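You operate a simulated robot arm through the tools that you are given. There is no shell and no other tool.

Carry out the task below with a simulated two-armed robot. There is one attempt and no reset: what you move stays moved.

## Task
Find the sensor that reads OPEN and swap in the plug marked NEW.
Fine: switch the box on to test and off at the end; the bad plug goes into the rack.

It is judged by the outcome, as a careful person would: the job done as asked, and still so three seconds after it is handed in. It fails if anything else is knocked over, pushed out of place, dropped, spilled or broken.

## Robot
Two 7-joint arms with two-finger grippers on one trunk, hanging from a carriage that runs on a gantry, over the field with the corners [-526, -1397], [2064, -630], [1700, 597], [-889, -169] (x, y) and turns from -6.004 to 6.004 rad about z. Base frame: it is fixed where the carriage stands at the start and does not move with it; the origin is on the floor, on the carriage's upright axis, x ahead of it, y to its left, z up. Lengths are in mm, angles in rad, forces in N, time in s.
The left shoulder is at the start at [40, 158, 1227], the right one opposite. With the tool pointing down near the work surface each hand reaches from about 140 to 600 mm from the robot's upright axis, wherever it stands, measured 20 degrees to its own side. Places, roughly: plug [2500, -250, 1000]; sensor box [2500, -400, 900]; sensor box switch [2500, -500, 900]. Payload 1.96 kg a hand.
The tool frame of a hand sits at the grasp point between the pads (the TCP): z along the fingers, y along the line on which they close. The tips reach 20 mm beyond it. The gripper opens to 72 mm; its body begins 38 mm behind the TCP.
Orientation is that of the tool frame in the base frame, as a unit quaternion [x, y, z, w]. With the fingers straight down and closing along the base's y, the tool's x points along the base's -x, its y along +y and its z along -z.

## Interface
- The arms move only by the tool move_arm. It takes "left_targets", "right_targets" or both (then of equal length, played together; a hand with none holds still); each is a list of rows, each an object of numbers (a shift or turn left out is 0, a gripper value left out holds the last): "x", "y", "z": the shift along the tool's x, y, z in units of 25 mm (1.0 is 25 mm); "wx", "wy", "wz": the turn, a rotation vector about the tool's x, y, z in units of 6 degrees (1.0 is 6 degrees); "grip": the finger opening in mm, from 0 to 72. In form: [{"x": .., "y": .., "z": .., "wx": .., "wy": .., "wz": .., "grip": ..}, ...]. A call has 1 to 20 rows; each row shifts and turns the commanded pose from where the row before left it, along the tool's axes as they then stand. A call with a number of a shift or a turn outside -1 to 1 is refused whole. Each row takes 0.2 s and may step no farther than 50 mm and 0.15 rad from the row before; otherwise, or with a gripper value out of range, the whole call is refused. Where a pose cannot be reached the arm comes as near as it can. A force on the tool above 40 N (or 10 N above the force at the start of the call, whichever is more), or a blocked arm, ends the call early, and 0.2 s more pass. Each finger travels about 45 mm/s and halts on what it meets, pressing with about 38 N; the grip force reading is that of the motor and also rises with nothing between the fingers. The clock runs only during rows and for 0.2 s after the last one: add rows that do not move to give the fingers time. The reply holds the time, the measured pose of the TCP, the force on the tool along the base axes, the opening and the grip force, in the units named above and with some noise, with the torque about the TCP (base axes, N m) and any sound that the robot's microphone picked up.
- Cameras (640 x 400 px; columns grow to the right, rows downward): "scene" is now at [232.1, -11.6, 1600.7]; the picture's right is [-0.15, -0.99, 0.00], its down [-0.76, 0.12, -0.65] and it looks along [0.64, -0.10, -0.76] (base axes); focal length 258 px, centre (320, 200). "left" rides on the left gripper at [71, -19, -82] in its tool frame; the picture's right is [0.26, 0.97, 0.00], its down [-0.67, 0.18, -0.72] and it looks along [-0.69, 0.19, 0.70] (tool axes); focal length 280 px, centre (320, 200). "right" rides on the right gripper at [71, 19, -82] in its tool frame; the picture's right is [-0.26, 0.96, 0.00], its down [-0.67, -0.18, -0.72] and it looks along [-0.69, -0.19, 0.70] (tool axes); focal length 280 px, centre (320, 200). There is no depth. A picture from a camera that has moved, and an enlarged one, comes with that camera's place and axes in the base frame and with its lens. The place of the scene camera against the robot may be out by one fixed shift of up to 12 mm in any direction.
- capture(camera): a new picture of that camera. The clock stands still meanwhile.
- raise_lower(by): slides the trunk up (or, below 0, down) by that many mm; the arms and the scene camera ride with it, the base frame stays. It gives what a move gives, with no picture.
- drive_base(legs): drives the robot by 1 to 6 legs, each [ahead, left, turn to the left] in mm, mm and rad, along the robot's own axes; the way and the turn of a leg run together, so that a leg with both is an arc; at most 1500 mm and 3.142 rad a leg. The arms and the cameras ride along, it lands a little off, and it stops where it bumps. It keeps to its track: a leg is cut to what the track allows. It gives what a move gives.
- pan_tilt(pan, tilt): turns the head with the scene camera to pan (to the left, within 1.501 rad either way) and tilt (down, from -0.506 to 1.204), counted from straight ahead of the robot. It gives what a move gives.
- close_up(camera, box): a new picture of the part [left, top, right, bottom] of that camera's present view, enlarged. The clock stands still meanwhile.
- hand_in(): hands the job in; it is judged then, once.

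Places have to be worked out from the pictures, the camera data and where the tool is seen. Open the grippers and draw the arms clear of the work before you hand the job in, unless the task says otherwise.

The tools are called after "Call:" as name(argument=value, ...) on one line, values as JSON. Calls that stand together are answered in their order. move_arm: Moves the arms, as the interface text tells. Its arguments: {"type":"object","properties":{"left_targets":{"type":"array"},"right_targets":{"type":"array"}},"required":[]} The other tools are called the same way: raise_lower (by) moves the trunk up or down; drive_base (legs) drives the base; pan_tilt (pan, tilt) turns the head that bears the scene camera; capture (camera) takes a picture; close_up (camera, box) takes an enlarged picture of a part of a camera's view; hand_in () hands the job in.

At the start:

```text
time_s: 0.0
left_position: [421.8, 205.0, 1156.9]
left_orientation: [0.0, 1.0, 0.0, 0.0]
left_ft_force: [-0.4, 0.4, 0.3]
left_wrist_torque: [0.01, 0.01, -0.03]
left_width: 72.1
left_gripper_force: 0.1
right_position: [381.9, -184.6, 1106.2]
right_orientation: [0.0, 1.0, 0.0, 0.0]
right_ft_force: [0.0, 0.0, -0.3]
right_wrist_torque: [-0.01, -0.02, -0.01]
right_width: 71.7
right_gripper_force: 0.0
trunk travel left (down, up): [-550.0, 290.0]
robot x, y, heading: [2.2, 0.2, 0.004]
head pan, tilt (commanded): [-0.154, 0.869]
```

scene: 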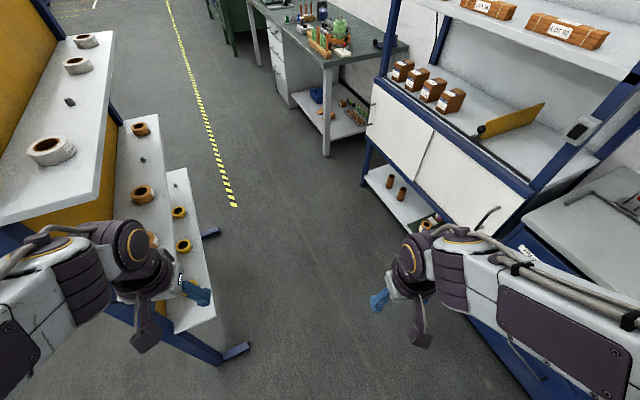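
right: 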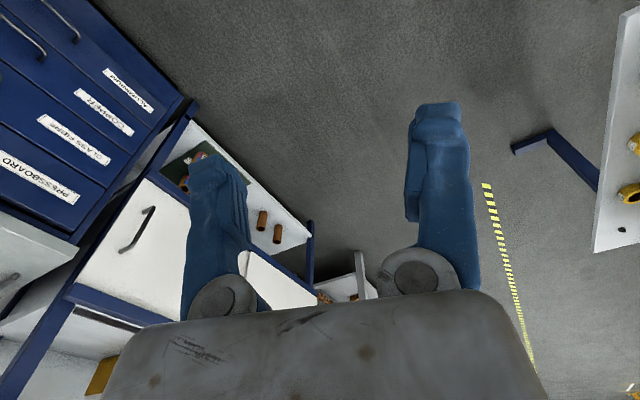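
left: 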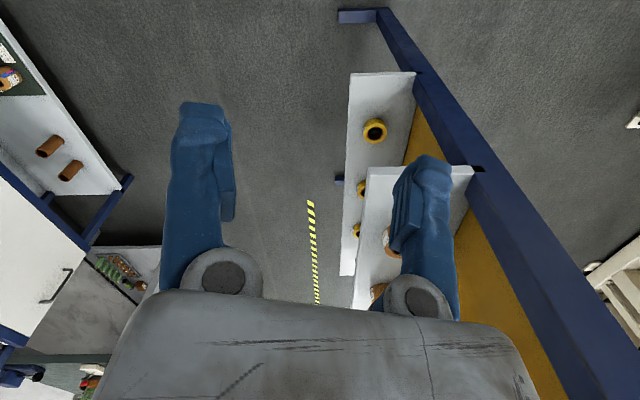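

The target places are about 2.5 m ahead, near the bench seen at the top of the picture. I'll tilt the head up to look at that bench before I drive.

Call:
pan_tilt(pan=-0.15, tilt=0.4)

Call:
capture(camera="scene")

```text
time_s: 0.9
left_position: [422.0, 204.1, 1158.1]
left_orientation: [0.001, 1.0, 0.0, 0.0]
left_ft_force: [0.1, -0.3, 0.0]
left_wrist_torque: [0.0, 0.02, 0.01]
left_width: 72.0
left_gripper_force: 0.1
right_position: [382.2, -185.5, 1105.1]
right_orientation: [0.0, 1.0, 0.0, -0.001]
right_ft_force: [-1.2, 0.4, -0.4]
right_wrist_torque: [0.0, 0.03, -0.01]
right_width: 72.3
right_gripper_force: 0.0
trunk travel left (down, up): [-550.0, 290.0]
robot x, y, heading: [0.0, -1.1, 0.002]
head pan, tilt (commanded): [-0.15, 0.4]
```

```text
taken
camera scene: at [247.4, -13.8, 1641.2], right [-0.15, -0.99, 0.0], down [-0.39, 0.06, -0.92], along [0.91, -0.14, -0.39], focal length 258 px, centre (320, 200)
```

scene: 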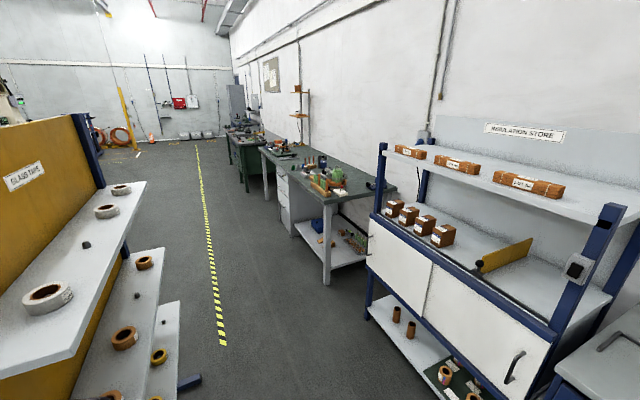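

The green-topped bench at about (325, 180) matches the given places. I'll enlarge that part.

Call:
close_up(camera="scene", box=[250, 130, 410, 230])

```text
4.00 times, centred on (330, 180) of scene
camera zoom: at [247.4, -13.8, 1641.2], right [-0.15, -0.99, 0.0], down [-0.39, 0.06, -0.92], along [0.91, -0.14, -0.39], focal length 1033 px, centre (280, 280)
```

zoom: 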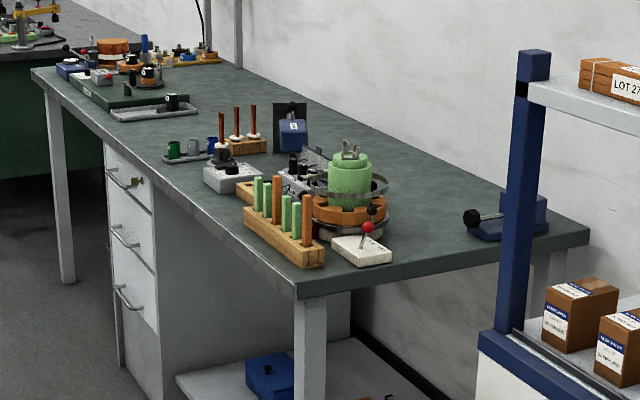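

The items stand on the bench near its close corner, which I put at about [2070, -330]. The way ahead looks clear of both racks, so I'll drive closer while staying short of the bench.

Call:
drive_base(legs=[[1250, -80, 0]])

Call:
pan_tilt(pan=-0.2, tilt=0.6)

Call:
capture(camera="scene")

```text
time_s: 7.3
left_position: [1692.7, 133.4, 1158.5]
left_orientation: [-0.003, 1.0, 0.0, 0.0]
left_ft_force: [0.2, -0.8, 0.0]
left_wrist_torque: [-0.01, -0.01, -0.01]
left_width: 72.0
left_gripper_force: 0.0
right_position: [1654.9, -258.3, 1106.3]
right_orientation: [-0.003, 1.0, 0.0, 0.001]
right_ft_force: [0.0, 0.3, 0.1]
right_wrist_torque: [0.04, 0.01, 0.02]
right_width: 71.8
right_gripper_force: 0.1
trunk travel left (down, up): [-550.0, 290.0]
robot x, y, heading: [1273.1, -74.2, 0.011]
head pan, tilt (commanded): [-0.15, 0.4]
```

```text
time_s: 8.1
left_position: [1691.6, 133.9, 1158.2]
left_orientation: [-0.004, 1.0, 0.001, 0.0]
left_ft_force: [0.3, -0.4, -0.7]
left_wrist_torque: [0.0, -0.02, 0.01]
left_width: 71.9
left_gripper_force: 0.0
right_position: [1654.5, -257.8, 1105.6]
right_orientation: [-0.004, 1.0, 0.0, 0.0]
right_ft_force: [-0.6, -0.3, 0.5]
right_wrist_torque: [0.0, 0.04, -0.01]
right_width: 71.8
right_gripper_force: 0.0
trunk travel left (down, up): [-550.0, 290.0]
robot x, y, heading: [1270.3, -75.2, 0.009]
head pan, tilt (commanded): [-0.201, 0.6]
```

```text
taken
camera scene: at [1514.8, -90.9, 1623.1], right [-0.19, -0.98, 0.0], down [-0.55, 0.11, -0.83], along [0.81, -0.16, -0.56], focal length 258 px, centre (320, 200)
```

scene: 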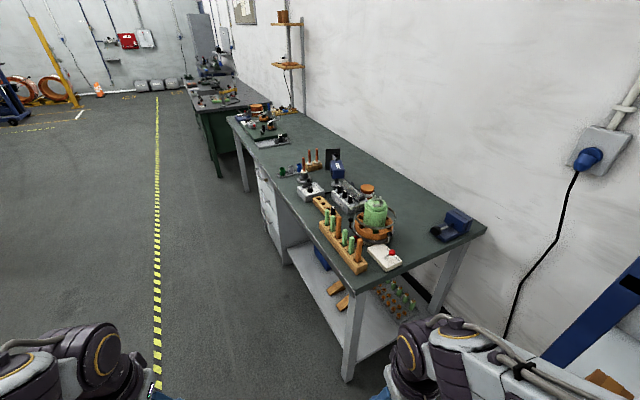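

Call:
close_up(camera="scene", box=[270, 140, 430, 240])

Call:
close_up(camera="scene", box=[310, 170, 410, 280])

```text
4.00 times, centred on (350, 190) of scene
camera zoom: at [1514.8, -90.9, 1623.1], right [-0.19, -0.98, 0.0], down [-0.55, 0.11, -0.83], along [0.81, -0.16, -0.56], focal length 1033 px, centre (200, 240)
```

zoom: 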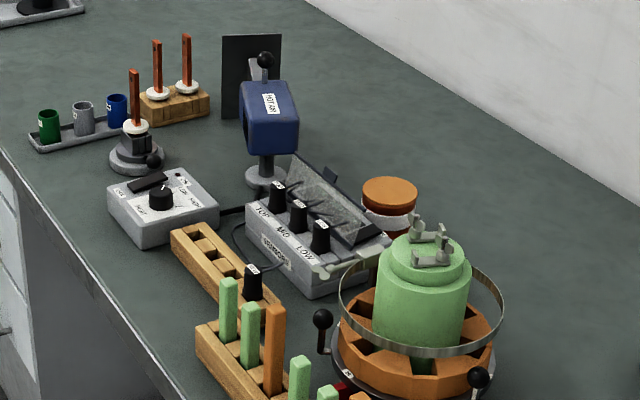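

```text
3.64 times, centred on (360, 225) of scene
camera zoom: at [1514.8, -90.9, 1623.1], right [-0.19, -0.98, 0.0], down [-0.55, 0.11, -0.83], along [0.81, -0.16, -0.56], focal length 939 px, centre (174, 109)
```

zoom: 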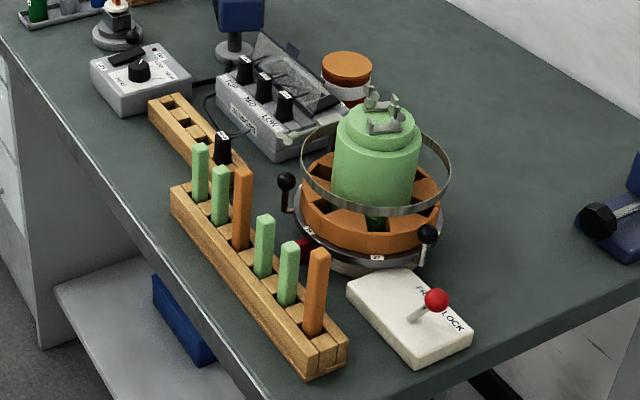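

The sensor box has three black plugs (TOP, MID, LOW), and the plug in the wooden rack may be NEW. I put the box at about (2530, -410). I'll drive nearer with the hands kept high and take a closer look.

Call:
drive_base(legs=[[430, -130, 0]])

Call:
pan_tilt(pan=-0.25, tilt=0.75)

Call:
capture(camera="scene")

Call:
capture(camera="right")

```text
time_s: 10.8
left_position: [2124.5, 7.2, 1158.0]
left_orientation: [-0.004, 1.0, -0.001, 0.0]
left_ft_force: [-0.2, -0.1, 0.2]
left_wrist_torque: [0.05, -0.01, -0.03]
left_width: 72.1
left_gripper_force: 0.0
right_position: [2086.5, -383.4, 1106.2]
right_orientation: [-0.002, 1.0, 0.0, 0.0]
right_ft_force: [-0.1, 0.7, -0.8]
right_wrist_torque: [-0.02, 0.02, 0.0]
right_width: 72.1
right_gripper_force: 0.1
trunk travel left (down, up): [-550.0, 290.0]
robot x, y, heading: [1702.8, -202.1, 0.005]
head pan, tilt (commanded): [-0.201, 0.6]
```

```text
time_s: 11.5
left_position: [2123.5, 6.9, 1157.2]
left_orientation: [-0.003, 1.0, 0.001, 0.0]
left_ft_force: [0.6, -0.6, 1.0]
left_wrist_torque: [0.03, 0.0, -0.01]
left_width: 71.9
left_gripper_force: 0.1
right_position: [2086.2, -382.8, 1106.2]
right_orientation: [-0.003, 1.0, -0.001, 0.0]
right_ft_force: [0.0, -0.5, -0.4]
right_wrist_torque: [0.01, 0.03, 0.01]
right_width: 72.1
right_gripper_force: 0.1
trunk travel left (down, up): [-550.0, 290.0]
robot x, y, heading: [1703.5, -204.4, 0.008]
head pan, tilt (commanded): [-0.25, 0.75]
```

```text
taken
camera scene: at [1939.4, -220.2, 1610.2], right [-0.24, -0.97, 0.0], down [-0.66, 0.16, -0.73], along [0.71, -0.18, -0.68], focal length 258 px, centre (320, 200)
```

scene: 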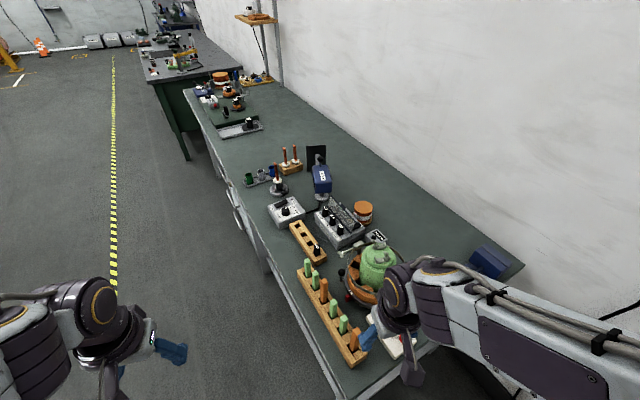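

```text
taken
camera right: at [2016.5, -366.3, 1187.5], right [0.26, 0.97, 0.0], down [0.68, -0.18, 0.72], along [0.69, -0.18, -0.7], focal length 280 px, centre (320, 200)
```

right: 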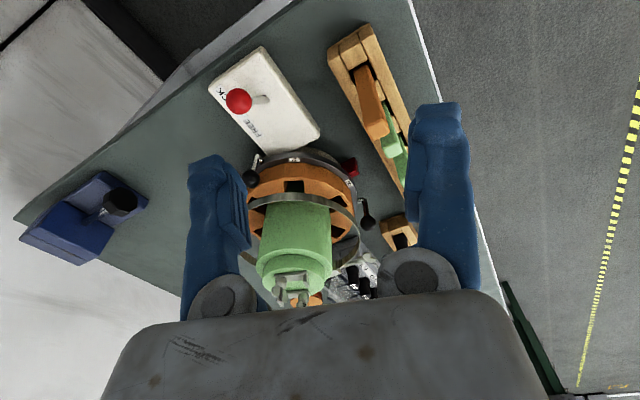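

The items are now clearer. I'll enlarge the sensor box, the meter box and the rack.

Call:
close_up(camera="scene", box=[300, 190, 390, 270])

Call:
close_up(camera="scene", box=[255, 185, 335, 245])

Call:
close_up(camera="scene", box=[230, 130, 390, 230])

```text
5.00 times, centred on (345, 230) of scene
camera zoom: at [1939.4, -220.2, 1610.2], right [-0.24, -0.97, 0.0], down [-0.66, 0.16, -0.73], along [0.71, -0.18, -0.68], focal length 1291 px, centre (195, 50)
```

zoom: 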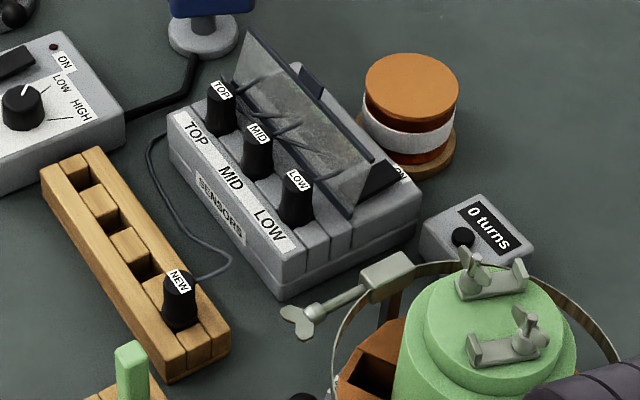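

```text
6.67 times, centred on (295, 215) of scene
camera zoom: at [1939.4, -220.2, 1610.2], right [-0.24, -0.97, 0.0], down [-0.66, 0.16, -0.73], along [0.71, -0.18, -0.68], focal length 1722 px, centre (487, 100)
```

zoom: 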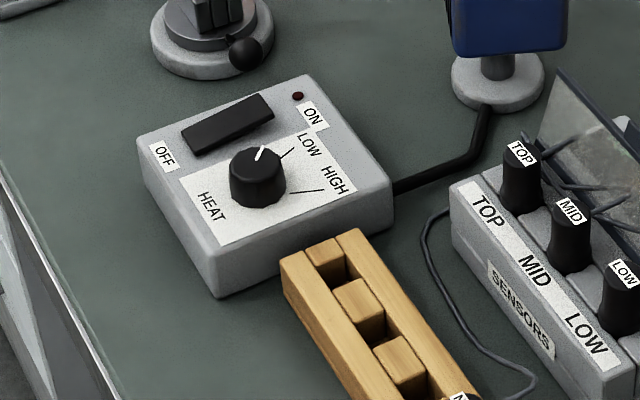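

```text
4.00 times, centred on (310, 180) of scene
camera zoom: at [1939.4, -220.2, 1610.2], right [-0.24, -0.97, 0.0], down [-0.66, 0.16, -0.73], along [0.71, -0.18, -0.68], focal length 1033 px, centre (360, 280)
```

zoom: 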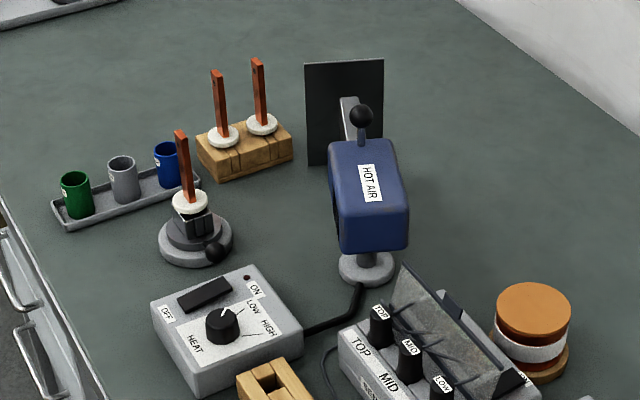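

The box at (2625, -253) is the HEAT control for the hot-air gun, so I'll leave it alone. The sensor box, with an ON switch at its right rear, is at about (2540, -415), and NEW is in the rack at about (2433, -331, 937). The stator stands at about (2311, -482, 1037). I'll raise the trunk so the hands clear it, then move to the bench end with the left arm towards the work.

Call:
raise_lower(by=200)

Call:
drive_base(legs=[[260, -195, 0]])

Call:
drive_base(legs=[[0, 0, -0.318]])

Call:
pan_tilt(pan=0.25, tilt=0.95)

Call:
capture(camera="scene")

```text
time_s: 13.7
left_position: [2123.7, 7.1, 1357.6]
left_orientation: [-0.004, 1.0, 0.0, -0.001]
left_ft_force: [1.3, 0.0, -0.2]
left_wrist_torque: [0.0, -0.01, -0.02]
left_width: 71.9
left_gripper_force: 0.1
right_position: [2084.6, -384.6, 1306.2]
right_orientation: [-0.003, 1.0, 0.0, 0.0]
right_ft_force: [-0.3, 0.3, -0.6]
right_wrist_torque: [0.0, 0.03, 0.0]
right_width: 72.0
right_gripper_force: 0.1
trunk travel left (down, up): [-750.0, 90.0]
robot x, y, heading: [1703.3, -201.8, 0.005]
head pan, tilt (commanded): [-0.25, 0.75]
```

```text
time_s: 15.8
left_position: [2389.2, -186.5, 1357.6]
left_orientation: [-0.004, 1.0, 0.0, 0.001]
left_ft_force: [-0.2, 0.8, 0.3]
left_wrist_torque: [0.02, 0.03, 0.01]
left_width: 72.1
left_gripper_force: 0.0
right_position: [2351.8, -579.0, 1306.4]
right_orientation: [-0.003, 1.0, -0.001, -0.001]
right_ft_force: [0.5, -0.4, 0.1]
right_wrist_torque: [0.0, -0.01, -0.01]
right_width: 72.2
right_gripper_force: 0.0
trunk travel left (down, up): [-750.0, 90.0]
robot x, y, heading: [1969.2, -397.0, 0.008]
head pan, tilt (commanded): [-0.25, 0.75]
```

```text
time_s: 17.2
left_position: [2433.2, -331.3, 1358.4]
left_orientation: [0.158, 0.987, 0.0, 0.001]
left_ft_force: [-0.6, -0.2, 0.0]
left_wrist_torque: [-0.01, 0.02, 0.03]
left_width: 72.2
left_gripper_force: 0.0
right_position: [2273.4, -690.4, 1306.9]
right_orientation: [0.157, 0.988, 0.0, 0.0]
right_ft_force: [1.1, 0.4, 0.7]
right_wrist_torque: [0.0, -0.03, -0.02]
right_width: 72.0
right_gripper_force: 0.1
trunk travel left (down, up): [-750.0, 90.0]
robot x, y, heading: [1968.7, -395.3, -0.316]
head pan, tilt (commanded): [-0.25, 0.75]
```

```text
time_s: 18.2
left_position: [2434.1, -331.5, 1358.1]
left_orientation: [0.157, 0.988, 0.0, -0.001]
left_ft_force: [-0.6, -0.4, 0.3]
left_wrist_torque: [0.0, 0.01, -0.02]
left_width: 72.0
left_gripper_force: 0.0
right_position: [2273.4, -691.1, 1306.8]
right_orientation: [0.157, 0.988, 0.0, 0.0]
right_ft_force: [-0.7, -0.5, -0.4]
right_wrist_torque: [-0.01, -0.03, 0.02]
right_width: 72.1
right_gripper_force: 0.0
trunk travel left (down, up): [-750.0, 90.0]
robot x, y, heading: [1967.4, -393.9, -0.314]
head pan, tilt (commanded): [0.25, 0.949]
```

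```text
taken
camera scene: at [2188.4, -449.7, 1794.7], right [-0.07, -1.0, 0.0], down [-0.81, 0.05, -0.58], along [0.58, -0.04, -0.81], focal length 258 px, centre (320, 200)
```

scene: 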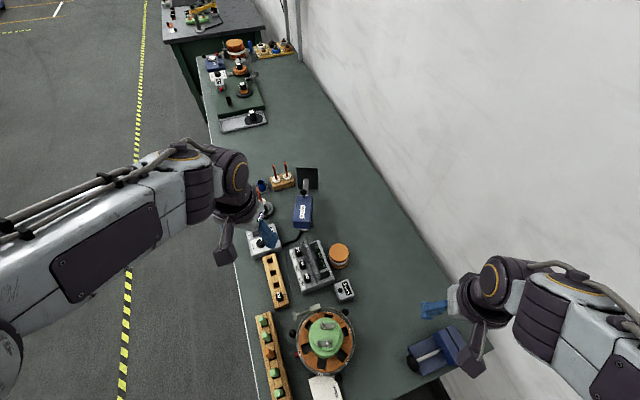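

The left hand is now right above the NEW plug, at z 1358. I'll enlarge the work area in the scene view and check the left hand camera.

Call:
close_up(camera="scene", box=[250, 225, 370, 315])

Call:
capture(camera="left")

```text
4.44 times, centred on (310, 270) of scene
camera zoom: at [2188.4, -449.7, 1794.7], right [-0.07, -1.0, 0.0], down [-0.81, 0.05, -0.58], along [0.58, -0.04, -0.81], focal length 1148 px, centre (364, -111)
```

zoom: 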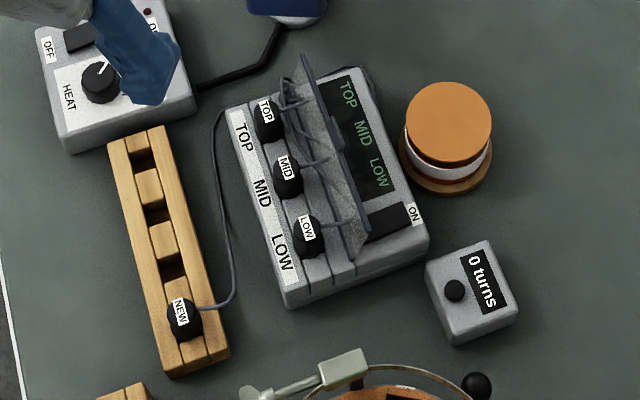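

```text
taken
camera left: at [2359.1, -327.4, 1438.2], right [0.05, 1.0, 0.0], down [0.7, -0.04, 0.72], along [0.71, -0.04, -0.7], focal length 280 px, centre (320, 200)
```

left: 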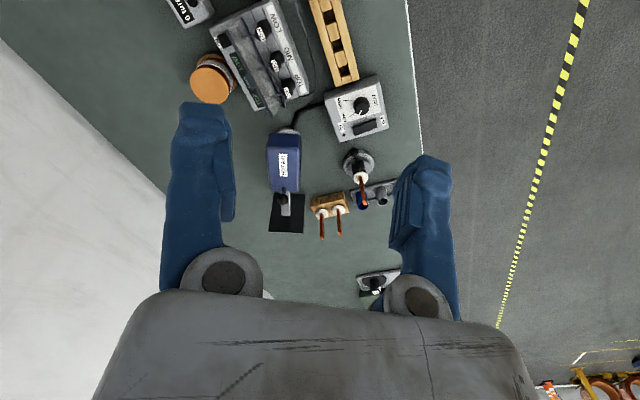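

The view is clear: the plugs TOP, MID and LOW each have a lead going to an upright panel, with the display behind it. The rocker is at the near end at about (2496, -490, 918), with its ON label on the wall side. I'll lower the trunk to working height; both hands stay well clear.

Call:
raise_lower(by=-200)

Call:
close_up(camera="scene", box=[250, 215, 410, 315])

Call:
capture(camera="scene")

```text
time_s: 20.3
left_position: [2432.6, -331.3, 1156.8]
left_orientation: [0.158, 0.987, 0.0, 0.0]
left_ft_force: [-0.7, -0.1, 0.0]
left_wrist_torque: [0.0, 0.0, 0.0]
left_width: 72.2
left_gripper_force: 0.1
right_position: [2274.2, -689.8, 1106.1]
right_orientation: [0.157, 0.988, 0.0, 0.0]
right_ft_force: [0.0, -0.2, -0.3]
right_wrist_torque: [0.0, 0.03, 0.01]
right_width: 72.0
right_gripper_force: 0.0
trunk travel left (down, up): [-550.0, 290.0]
robot x, y, heading: [1966.3, -394.5, -0.315]
head pan, tilt (commanded): [0.25, 0.949]
```

```text
4.00 times, centred on (330, 265) of scene
camera zoom: at [2188.5, -449.6, 1594.7], right [-0.07, -1.0, 0.0], down [-0.81, 0.05, -0.58], along [0.58, -0.04, -0.81], focal length 1033 px, centre (280, -60)
```

zoom: 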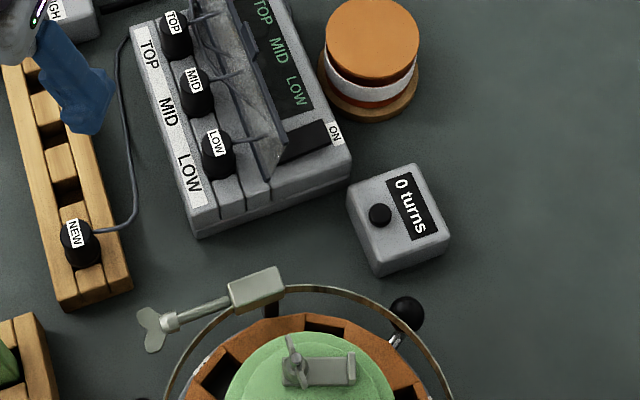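

```text
taken
camera scene: at [2188.5, -449.6, 1594.7], right [-0.07, -1.0, 0.0], down [-0.81, 0.05, -0.58], along [0.58, -0.04, -0.81], focal length 258 px, centre (320, 200)
```

scene: 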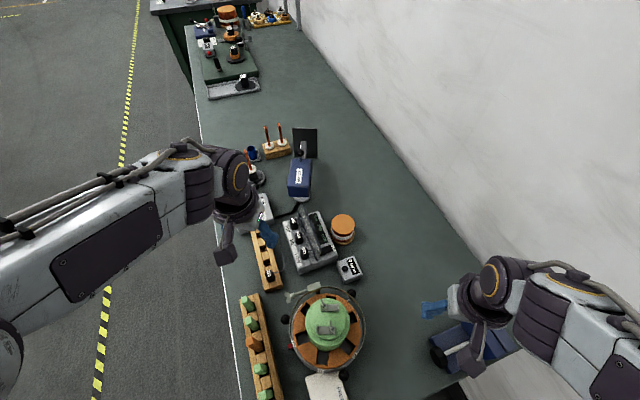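

The panel beside the rocker stands about 45 mm above the box top, so I need the fingertip dimensions before I press near it. I'll zoom in on both grippers.

Call:
close_up(camera="scene", box=[200, 190, 300, 260])

Call:
close_up(camera="scene", box=[410, 260, 530, 350])

Call:
capture(camera="right")

Call:
capture(camera="left")

```text
5.71 times, centred on (250, 225) of scene
camera zoom: at [2188.5, -449.6, 1594.7], right [-0.07, -1.0, 0.0], down [-0.81, 0.05, -0.58], along [0.58, -0.04, -0.81], focal length 1476 px, centre (720, 57)
```

zoom: 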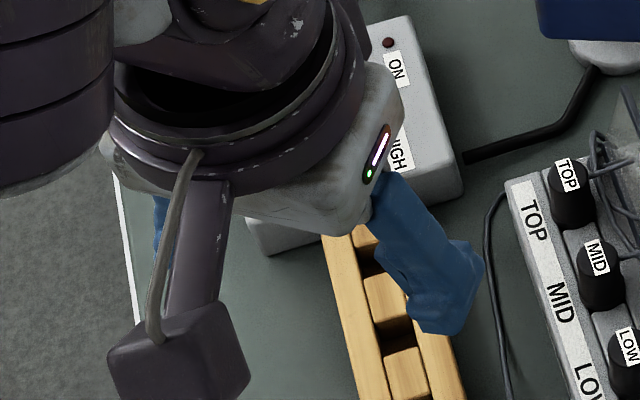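

```text
4.44 times, centred on (470, 305) of scene
camera zoom: at [2188.5, -449.6, 1594.7], right [-0.07, -1.0, 0.0], down [-0.81, 0.05, -0.58], along [0.58, -0.04, -0.81], focal length 1148 px, centre (-347, -267)
```

zoom: 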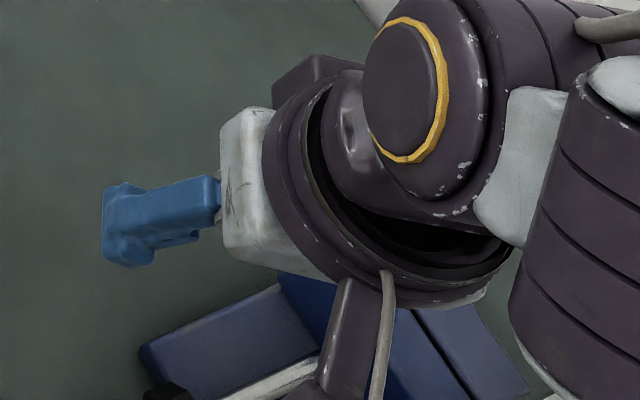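

```text
taken
camera right: at [2213.1, -650.5, 1187.5], right [0.55, 0.84, 0.0], down [0.58, -0.38, 0.72], along [0.6, -0.39, -0.7], focal length 280 px, centre (320, 200)
```

right: 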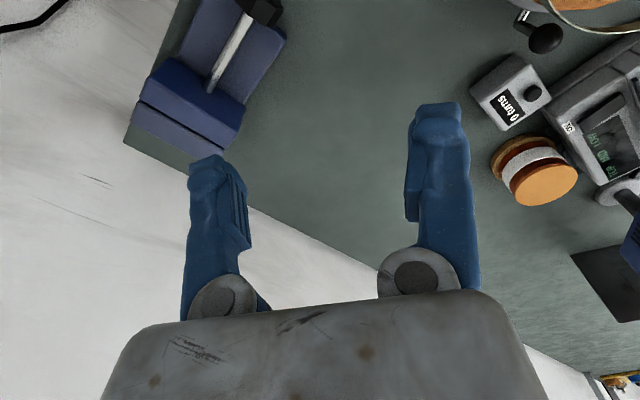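

```text
taken
camera left: at [2359.1, -327.4, 1238.3], right [0.05, 1.0, 0.0], down [0.7, -0.04, 0.72], along [0.71, -0.04, -0.7], focal length 280 px, centre (320, 200)
```

left: 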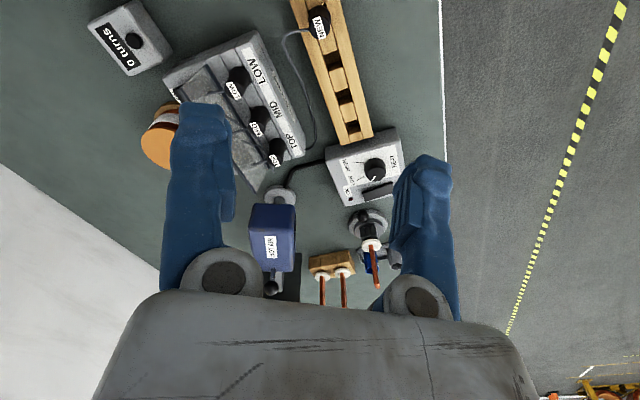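

The right hand camera sees the box from the wall side. I'll enlarge that part to see the display and the rocker.

Call:
close_up(camera="right", box=[540, 40, 640, 190])

Call:
close_up(camera="left", box=[150, 20, 330, 200])

```text
2.67 times, centred on (590, 115) of right
camera zoom: at [2213.1, -650.5, 1187.5], right [0.55, 0.84, 0.0], down [0.58, -0.38, 0.72], along [0.6, -0.39, -0.7], focal length 748 px, centre (-400, 427)
```

zoom: 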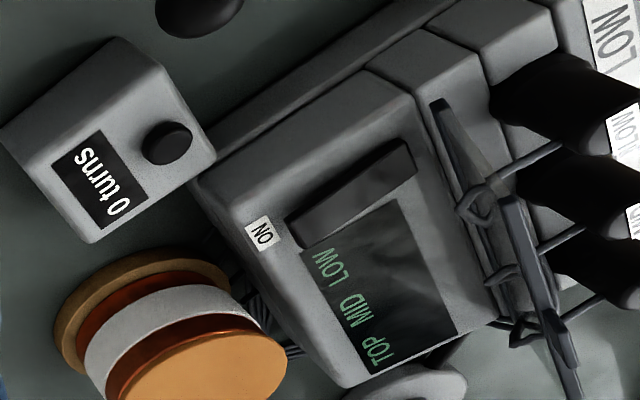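

```text
2.22 times, centred on (240, 110) of left
camera zoom: at [2359.1, -327.4, 1238.3], right [0.05, 1.0, 0.0], down [0.7, -0.04, 0.72], along [0.71, -0.04, -0.7], focal length 623 px, centre (498, 400)
```

zoom: 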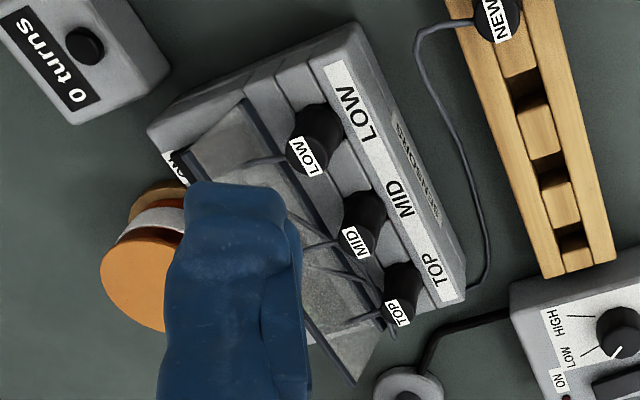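

I'll zoom in further on the rocker from the right hand camera to judge its shape and which end is up.

Call:
close_up(camera="right", box=[570, 70, 640, 140])

Call:
close_up(camera="scene", box=[280, 205, 345, 275])

```text
5.71 times, centred on (605, 105) of right
camera zoom: at [2213.1, -650.5, 1187.5], right [0.55, 0.84, 0.0], down [0.58, -0.38, 0.72], along [0.6, -0.39, -0.7], focal length 1602 px, centre (-1309, 743)
```

zoom: 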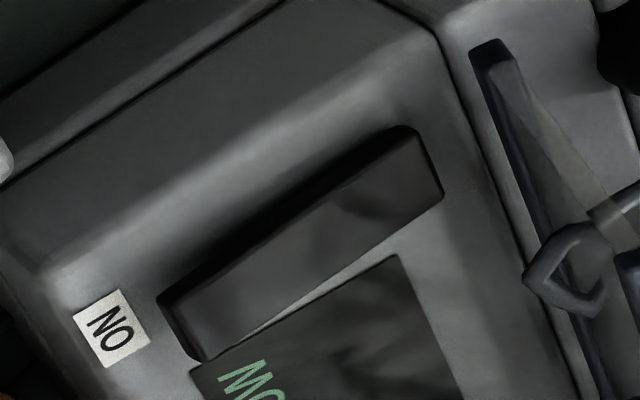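

```text
5.71 times, centred on (312, 240) of scene
camera zoom: at [2188.5, -449.6, 1594.7], right [-0.07, -1.0, 0.0], down [-0.81, 0.05, -0.58], along [0.58, -0.04, -0.81], focal length 1476 px, centre (363, -29)
```

zoom: 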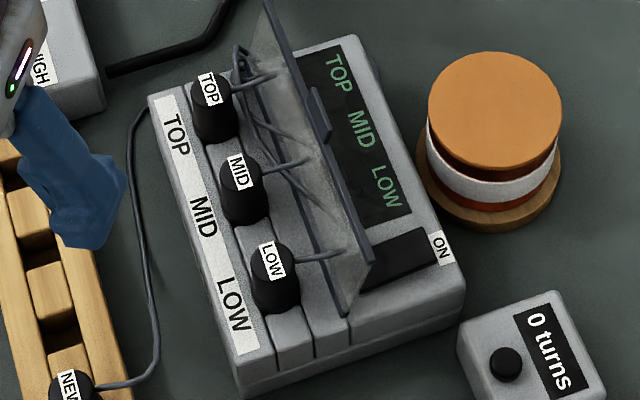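

The rocker lies across the box. Its ON end is at about (2498, -504), its OFF end at about (2485, -471), and the panel's top edge is at z≈964 beside the OFF end. I'll turn the left hand so its fingers close along the plug row and close the gripper, still at z≈1157.

Call:
move_arm(left_targets=[{"wz": 0.925, "grip": 0}, {"wz": 0.925}, {"wz": 0.925}, {"wz": 0.925}, {"wz": 0.925}, {"wz": 0.925}, {"wz": 0.925}, {"wz": 0.925}, {"wz": 0.925}, {"wz": 0.925}, {}, {}])

Call:
capture(camera="scene")

Call:
capture(camera="left")

```text
time_s: 22.9
left_position: [2433.5, -332.3, 1157.7]
left_orientation: [0.599, 0.8, 0.0, 0.0]
left_ft_force: [0.1, 0.3, 0.9]
left_wrist_torque: [-0.03, -0.01, -0.01]
left_width: 0.2
left_gripper_force: 30.1
right_position: [2272.8, -690.8, 1106.5]
right_orientation: [0.157, 0.988, 0.0, 0.0]
right_ft_force: [-0.6, -1.0, -0.7]
right_wrist_torque: [0.0, 0.01, -0.01]
right_width: 72.0
right_gripper_force: 0.1
trunk travel left (down, up): [-550.0, 290.0]
robot x, y, heading: [1965.7, -395.3, -0.311]
head pan, tilt (commanded): [0.25, 0.949]
```

```text
taken
camera scene: at [2188.4, -449.6, 1594.7], right [-0.07, -1.0, 0.0], down [-0.81, 0.05, -0.58], along [0.58, -0.04, -0.81], focal length 258 px, centre (320, 200)
```

scene: 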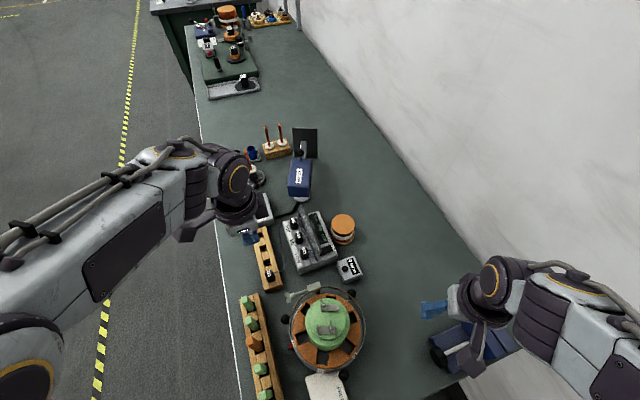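

```text
taken
camera left: at [2394.2, -269.0, 1238.3], right [0.85, 0.52, 0.0], down [0.37, -0.6, 0.72], along [0.37, -0.61, -0.7], focal length 280 px, centre (320, 200)
```

left: 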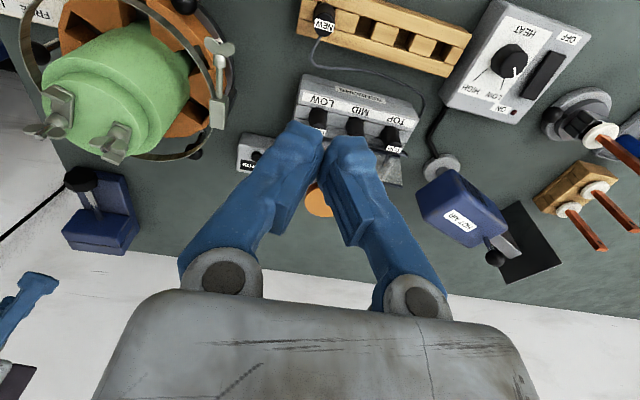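

The hand now closes along the plug row. I'll move it at height over the ON end of the rocker and then come down to z≈1040.

Call:
move_arm(left_targets=[{"x": -0.913, "y": 0.076}, {"x": -0.913, "y": 0.076}, {"x": -0.913, "y": 0.076}, {"x": -0.913, "y": 0.076}, {"x": -0.913, "y": 0.076}, {"x": -0.913, "y": 0.076}, {"x": -0.913, "y": 0.076}, {"x": -0.913, "y": 0.076}, {"z": 1.0}, {"z": 1.0}, {"z": 1.0}, {"z": 1.0}, {"z": 0.6}, {}])

Call:
capture(camera="scene")

Call:
capture(camera="left")

Call:
close_up(camera="right", box=[540, 40, 640, 190])

```text
time_s: 25.9
left_position: [2499.1, -502.0, 1041.6]
left_orientation: [0.599, 0.801, 0.0, 0.001]
left_ft_force: [0.6, -0.6, -0.8]
left_wrist_torque: [-0.05, -0.04, 0.0]
left_width: 0.0
left_gripper_force: 29.3
right_position: [2273.4, -689.5, 1106.9]
right_orientation: [0.157, 0.988, 0.0, 0.0]
right_ft_force: [0.8, 0.7, 0.0]
right_wrist_torque: [0.03, 0.02, 0.0]
right_width: 72.0
right_gripper_force: 0.1
trunk travel left (down, up): [-550.0, 290.0]
robot x, y, heading: [1968.7, -394.7, -0.314]
head pan, tilt (commanded): [0.25, 0.949]
```

```text
taken
camera scene: at [2188.4, -449.6, 1594.7], right [-0.07, -1.0, 0.0], down [-0.81, 0.05, -0.58], along [0.58, -0.04, -0.81], focal length 258 px, centre (320, 200)
```

scene: 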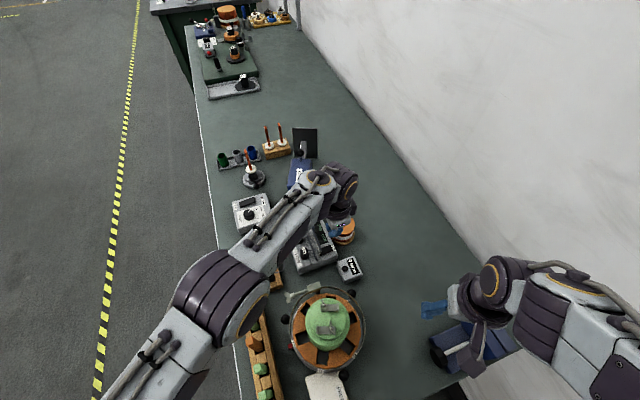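

```text
taken
camera left: at [2460.2, -440.1, 1122.8], right [0.85, 0.52, 0.0], down [0.37, -0.6, 0.72], along [0.37, -0.61, -0.7], focal length 280 px, centre (320, 200)
```

left: 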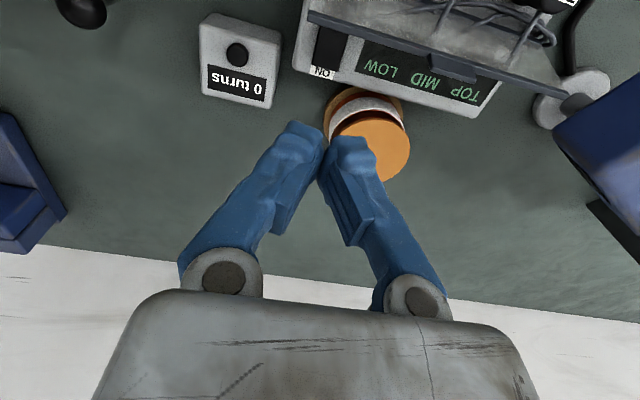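

```text
2.67 times, centred on (590, 115) of right
camera zoom: at [2213.0, -650.5, 1187.5], right [0.55, 0.84, 0.0], down [0.58, -0.38, 0.72], along [0.6, -0.39, -0.7], focal length 748 px, centre (-400, 427)
```

zoom: 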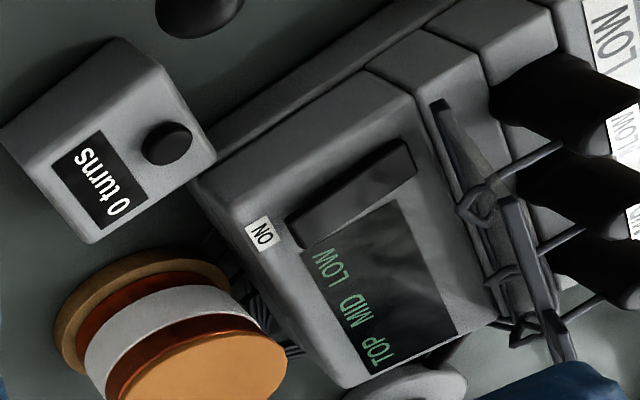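

The arm has clear room and the stator is well to the side. I'll zoom the left hand camera on the rocker to fine-tune the aim.

Call:
close_up(camera="left", box=[270, 0, 400, 100])

```text
4.00 times, centred on (335, 50) of left
camera zoom: at [2460.2, -440.1, 1122.8], right [0.85, 0.52, 0.0], down [0.37, -0.6, 0.72], along [0.37, -0.61, -0.7], focal length 1122 px, centre (260, 800)
```

zoom: 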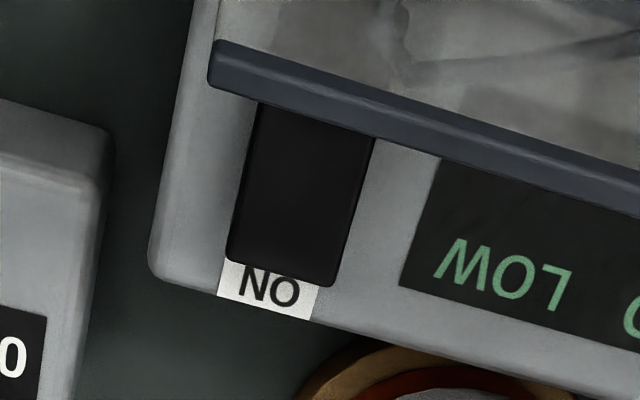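

In the hand camera the rocker's ON end is centred at about (2503, -502). I'll shift 7 mm towards the bench front so the tip lands on the ON half, then come down to just above it.

Call:
move_arm(left_targets=[{"x": 0.28, "y": 0.06}, {"z": 1.0}, {"z": 1.0}, {"z": 1.0}, {"z": 0.1}, {}])

Call:
capture(camera="left")

Call:
close_up(camera="right", box=[540, 40, 640, 190])

Call:
close_up(camera="scene", box=[270, 150, 390, 280])

```text
time_s: 27.3
left_position: [2498.5, -494.1, 964.1]
left_orientation: [0.599, 0.801, 0.0, 0.0]
left_ft_force: [0.4, -0.8, 0.1]
left_wrist_torque: [0.0, 0.01, -0.03]
left_width: 0.0
left_gripper_force: 29.5
right_position: [2273.1, -691.2, 1106.1]
right_orientation: [0.157, 0.988, 0.0, 0.0]
right_ft_force: [-0.7, 0.0, -0.4]
right_wrist_torque: [-0.01, -0.01, -0.03]
right_width: 72.1
right_gripper_force: 0.0
trunk travel left (down, up): [-550.0, 290.0]
robot x, y, heading: [1969.6, -396.6, -0.316]
head pan, tilt (commanded): [0.25, 0.949]
```

```text
taken
camera left: at [2459.3, -431.1, 1045.1], right [0.85, 0.52, 0.0], down [0.37, -0.6, 0.72], along [0.37, -0.61, -0.7], focal length 280 px, centre (320, 200)
```

left: 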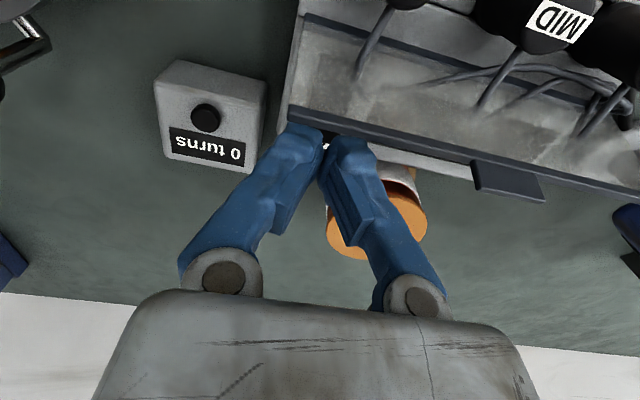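

```text
2.67 times, centred on (590, 115) of right
camera zoom: at [2213.0, -650.5, 1187.5], right [0.55, 0.84, 0.0], down [0.58, -0.38, 0.72], along [0.6, -0.39, -0.7], focal length 748 px, centre (-400, 427)
```

zoom: 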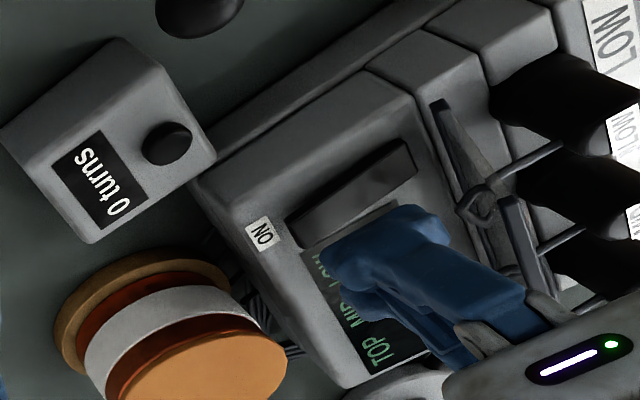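

```text
3.08 times, centred on (330, 215) of scene
camera zoom: at [2188.4, -449.6, 1594.7], right [-0.07, -1.0, 0.0], down [-0.81, 0.05, -0.58], along [0.58, -0.04, -0.81], focal length 795 px, centre (289, 154)
```

zoom: 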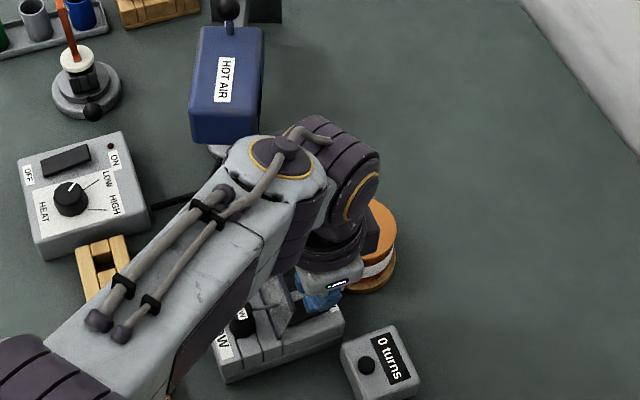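

The tips are about 15 mm above the rocker and 17 mm clear of the panel edge. I'll press down in small steps and watch the force and sound.

Call:
move_arm(left_targets=[{"z": 0.16}, {"z": 0.16}, {"z": 0.16}, {"z": 0.12}, {"z": 0.12}])

Call:
close_up(camera="right", box=[540, 40, 640, 190])

```text
time_s: 28.5
left_position: [2498.6, -494.8, 948.0]
left_orientation: [0.599, 0.801, 0.0, 0.0]
left_ft_force: [0.4, 0.5, -0.3]
left_wrist_torque: [0.0, -0.01, -0.01]
left_width: 0.0
left_gripper_force: 29.7
right_position: [2273.4, -690.2, 1105.8]
right_orientation: [0.157, 0.988, 0.0, -0.001]
right_ft_force: [0.8, 0.1, 0.8]
right_wrist_torque: [0.0, 0.01, -0.01]
right_width: 71.9
right_gripper_force: 0.0
trunk travel left (down, up): [-550.0, 290.0]
robot x, y, heading: [1967.8, -396.3, -0.32]
head pan, tilt (commanded): [0.25, 0.949]
```

```text
2.67 times, centred on (590, 115) of right
camera zoom: at [2213.0, -650.5, 1187.5], right [0.55, 0.84, 0.0], down [0.58, -0.38, 0.72], along [0.6, -0.39, -0.7], focal length 748 px, centre (-400, 427)
```

zoom: 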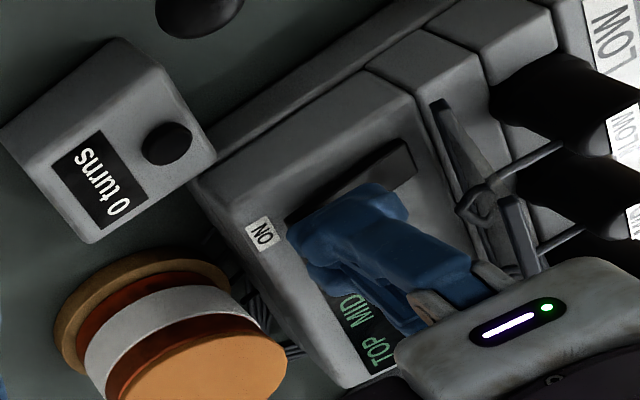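

No contact at TCP z 948 (tip about 928). I'll keep pressing in small steps.

Call:
move_arm(left_targets=[{"z": 0.12}, {"z": 0.12}, {"z": 0.12}, {"z": 0.12}])

Call:
close_up(camera="right", box=[540, 40, 640, 190])

```text
time_s: 29.5
left_position: [2498.9, -494.6, 936.7]
left_orientation: [0.599, 0.801, 0.0, 0.0]
left_ft_force: [-1.0, -1.1, 2.6]
left_wrist_torque: [0.0, 0.01, 0.05]
left_width: 6.2
left_gripper_force: 29.7
right_position: [2274.0, -691.0, 1105.8]
right_orientation: [0.157, 0.988, 0.0, 0.0]
right_ft_force: [-0.6, 0.6, 0.7]
right_wrist_torque: [-0.02, -0.02, 0.0]
right_width: 72.0
right_gripper_force: 0.0
trunk travel left (down, up): [-550.0, 290.0]
robot x, y, heading: [1968.7, -395.2, -0.312]
head pan, tilt (commanded): [0.25, 0.949]
```

```text
2.67 times, centred on (590, 115) of right
camera zoom: at [2213.1, -650.7, 1187.6], right [0.55, 0.84, 0.0], down [0.58, -0.38, 0.72], along [0.6, -0.39, -0.7], focal length 748 px, centre (-400, 427)
```

zoom: 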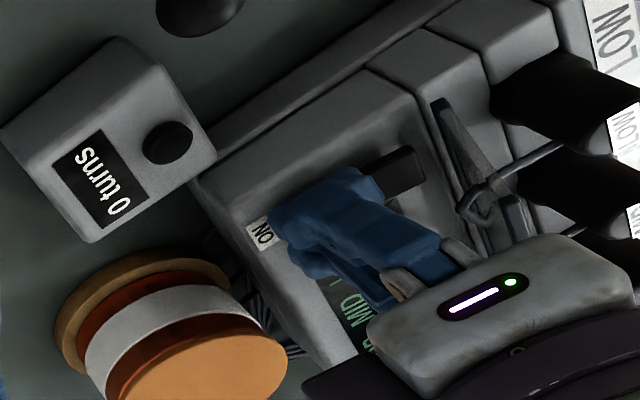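

The fingers were forced open to 6 mm, so something is wedging between the tips. I'll look before I go any further.

Call:
capture(camera="left")

Call:
close_up(camera="left", box=[250, 90, 410, 230])

Call:
close_up(camera="right", box=[570, 70, 640, 140])

```text
taken
camera left: at [2459.6, -432.5, 1016.2], right [0.85, 0.52, 0.0], down [0.37, -0.59, 0.72], along [0.38, -0.61, -0.7], focal length 280 px, centre (320, 200)
```

left: 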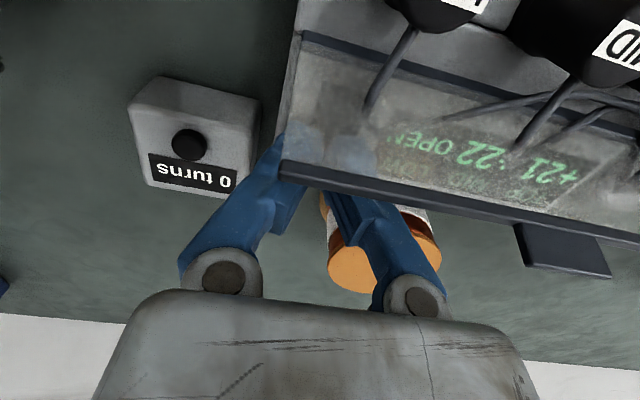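

```text
2.86 times, centred on (330, 160) of left
camera zoom: at [2459.6, -432.5, 1016.2], right [0.85, 0.52, 0.0], down [0.37, -0.59, 0.72], along [0.38, -0.61, -0.7], focal length 801 px, centre (291, 314)
```

zoom: 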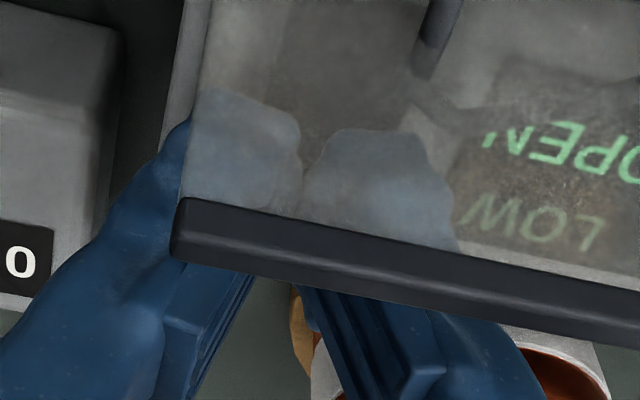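

```text
5.71 times, centred on (605, 105) of right
camera zoom: at [2213.1, -650.7, 1187.6], right [0.55, 0.84, 0.0], down [0.58, -0.38, 0.72], along [0.6, -0.39, -0.7], focal length 1602 px, centre (-1309, 743)
```

zoom: 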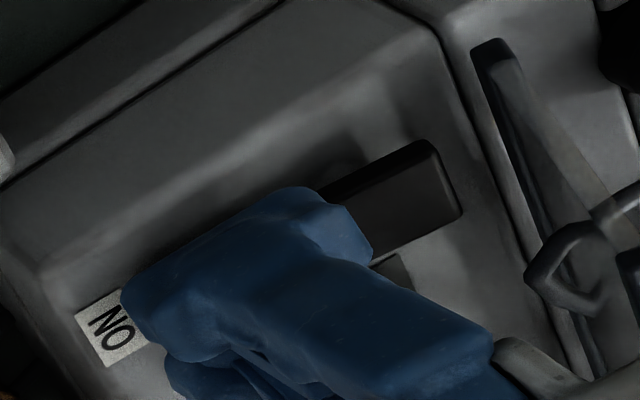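

The display is lit: through the clear lid I can read "+21 ... 22 OPEN", with OPEN next to LOW. I'll lift the hand and read it properly from the right hand camera.

Call:
move_arm(left_targets=[{"z": -0.4}, {"z": -0.8}, {"z": -1.0}, {"z": -1.0}, {"z": -0.8}, {}])

Call:
close_up(camera="right", box=[540, 40, 640, 190])

Call:
close_up(camera="left", box=[270, 0, 550, 130])

```text
time_s: 30.9
left_position: [2498.5, -493.6, 1036.1]
left_orientation: [0.599, 0.801, 0.0, 0.0]
left_ft_force: [-0.5, 0.2, 0.4]
left_wrist_torque: [-0.04, 0.0, -0.02]
left_width: 0.1
left_gripper_force: 30.1
right_position: [2273.2, -691.3, 1105.6]
right_orientation: [0.157, 0.988, 0.0, -0.001]
right_ft_force: [-0.3, 0.1, -0.2]
right_wrist_torque: [0.03, 0.01, 0.05]
right_width: 71.8
right_gripper_force: 0.0
trunk travel left (down, up): [-550.0, 290.0]
robot x, y, heading: [1966.3, -393.8, -0.318]
head pan, tilt (commanded): [0.25, 0.949]
```

```text
2.67 times, centred on (590, 115) of right
camera zoom: at [2213.0, -650.5, 1187.5], right [0.55, 0.84, 0.0], down [0.58, -0.38, 0.72], along [0.6, -0.39, -0.7], focal length 748 px, centre (-400, 427)
```

zoom: 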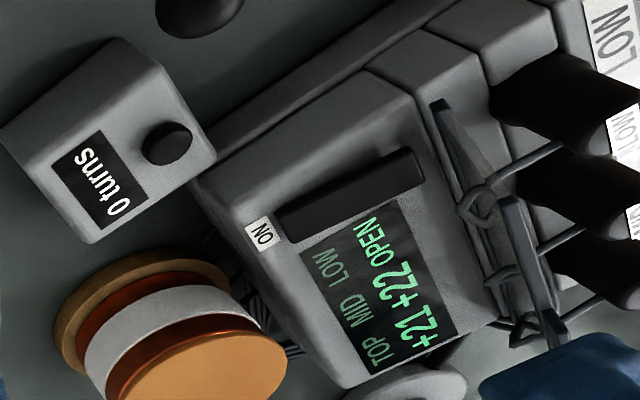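

```text
2.29 times, centred on (410, 65) of left
camera zoom: at [2459.2, -431.0, 1117.2], right [0.85, 0.52, 0.0], down [0.37, -0.59, 0.72], along [0.37, -0.61, -0.7], focal length 641 px, centre (114, 509)
```

zoom: 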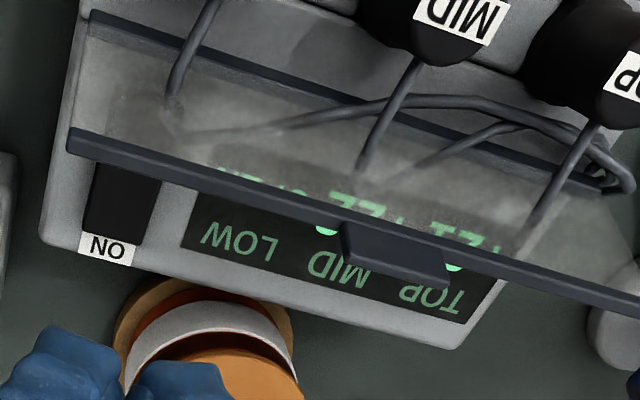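

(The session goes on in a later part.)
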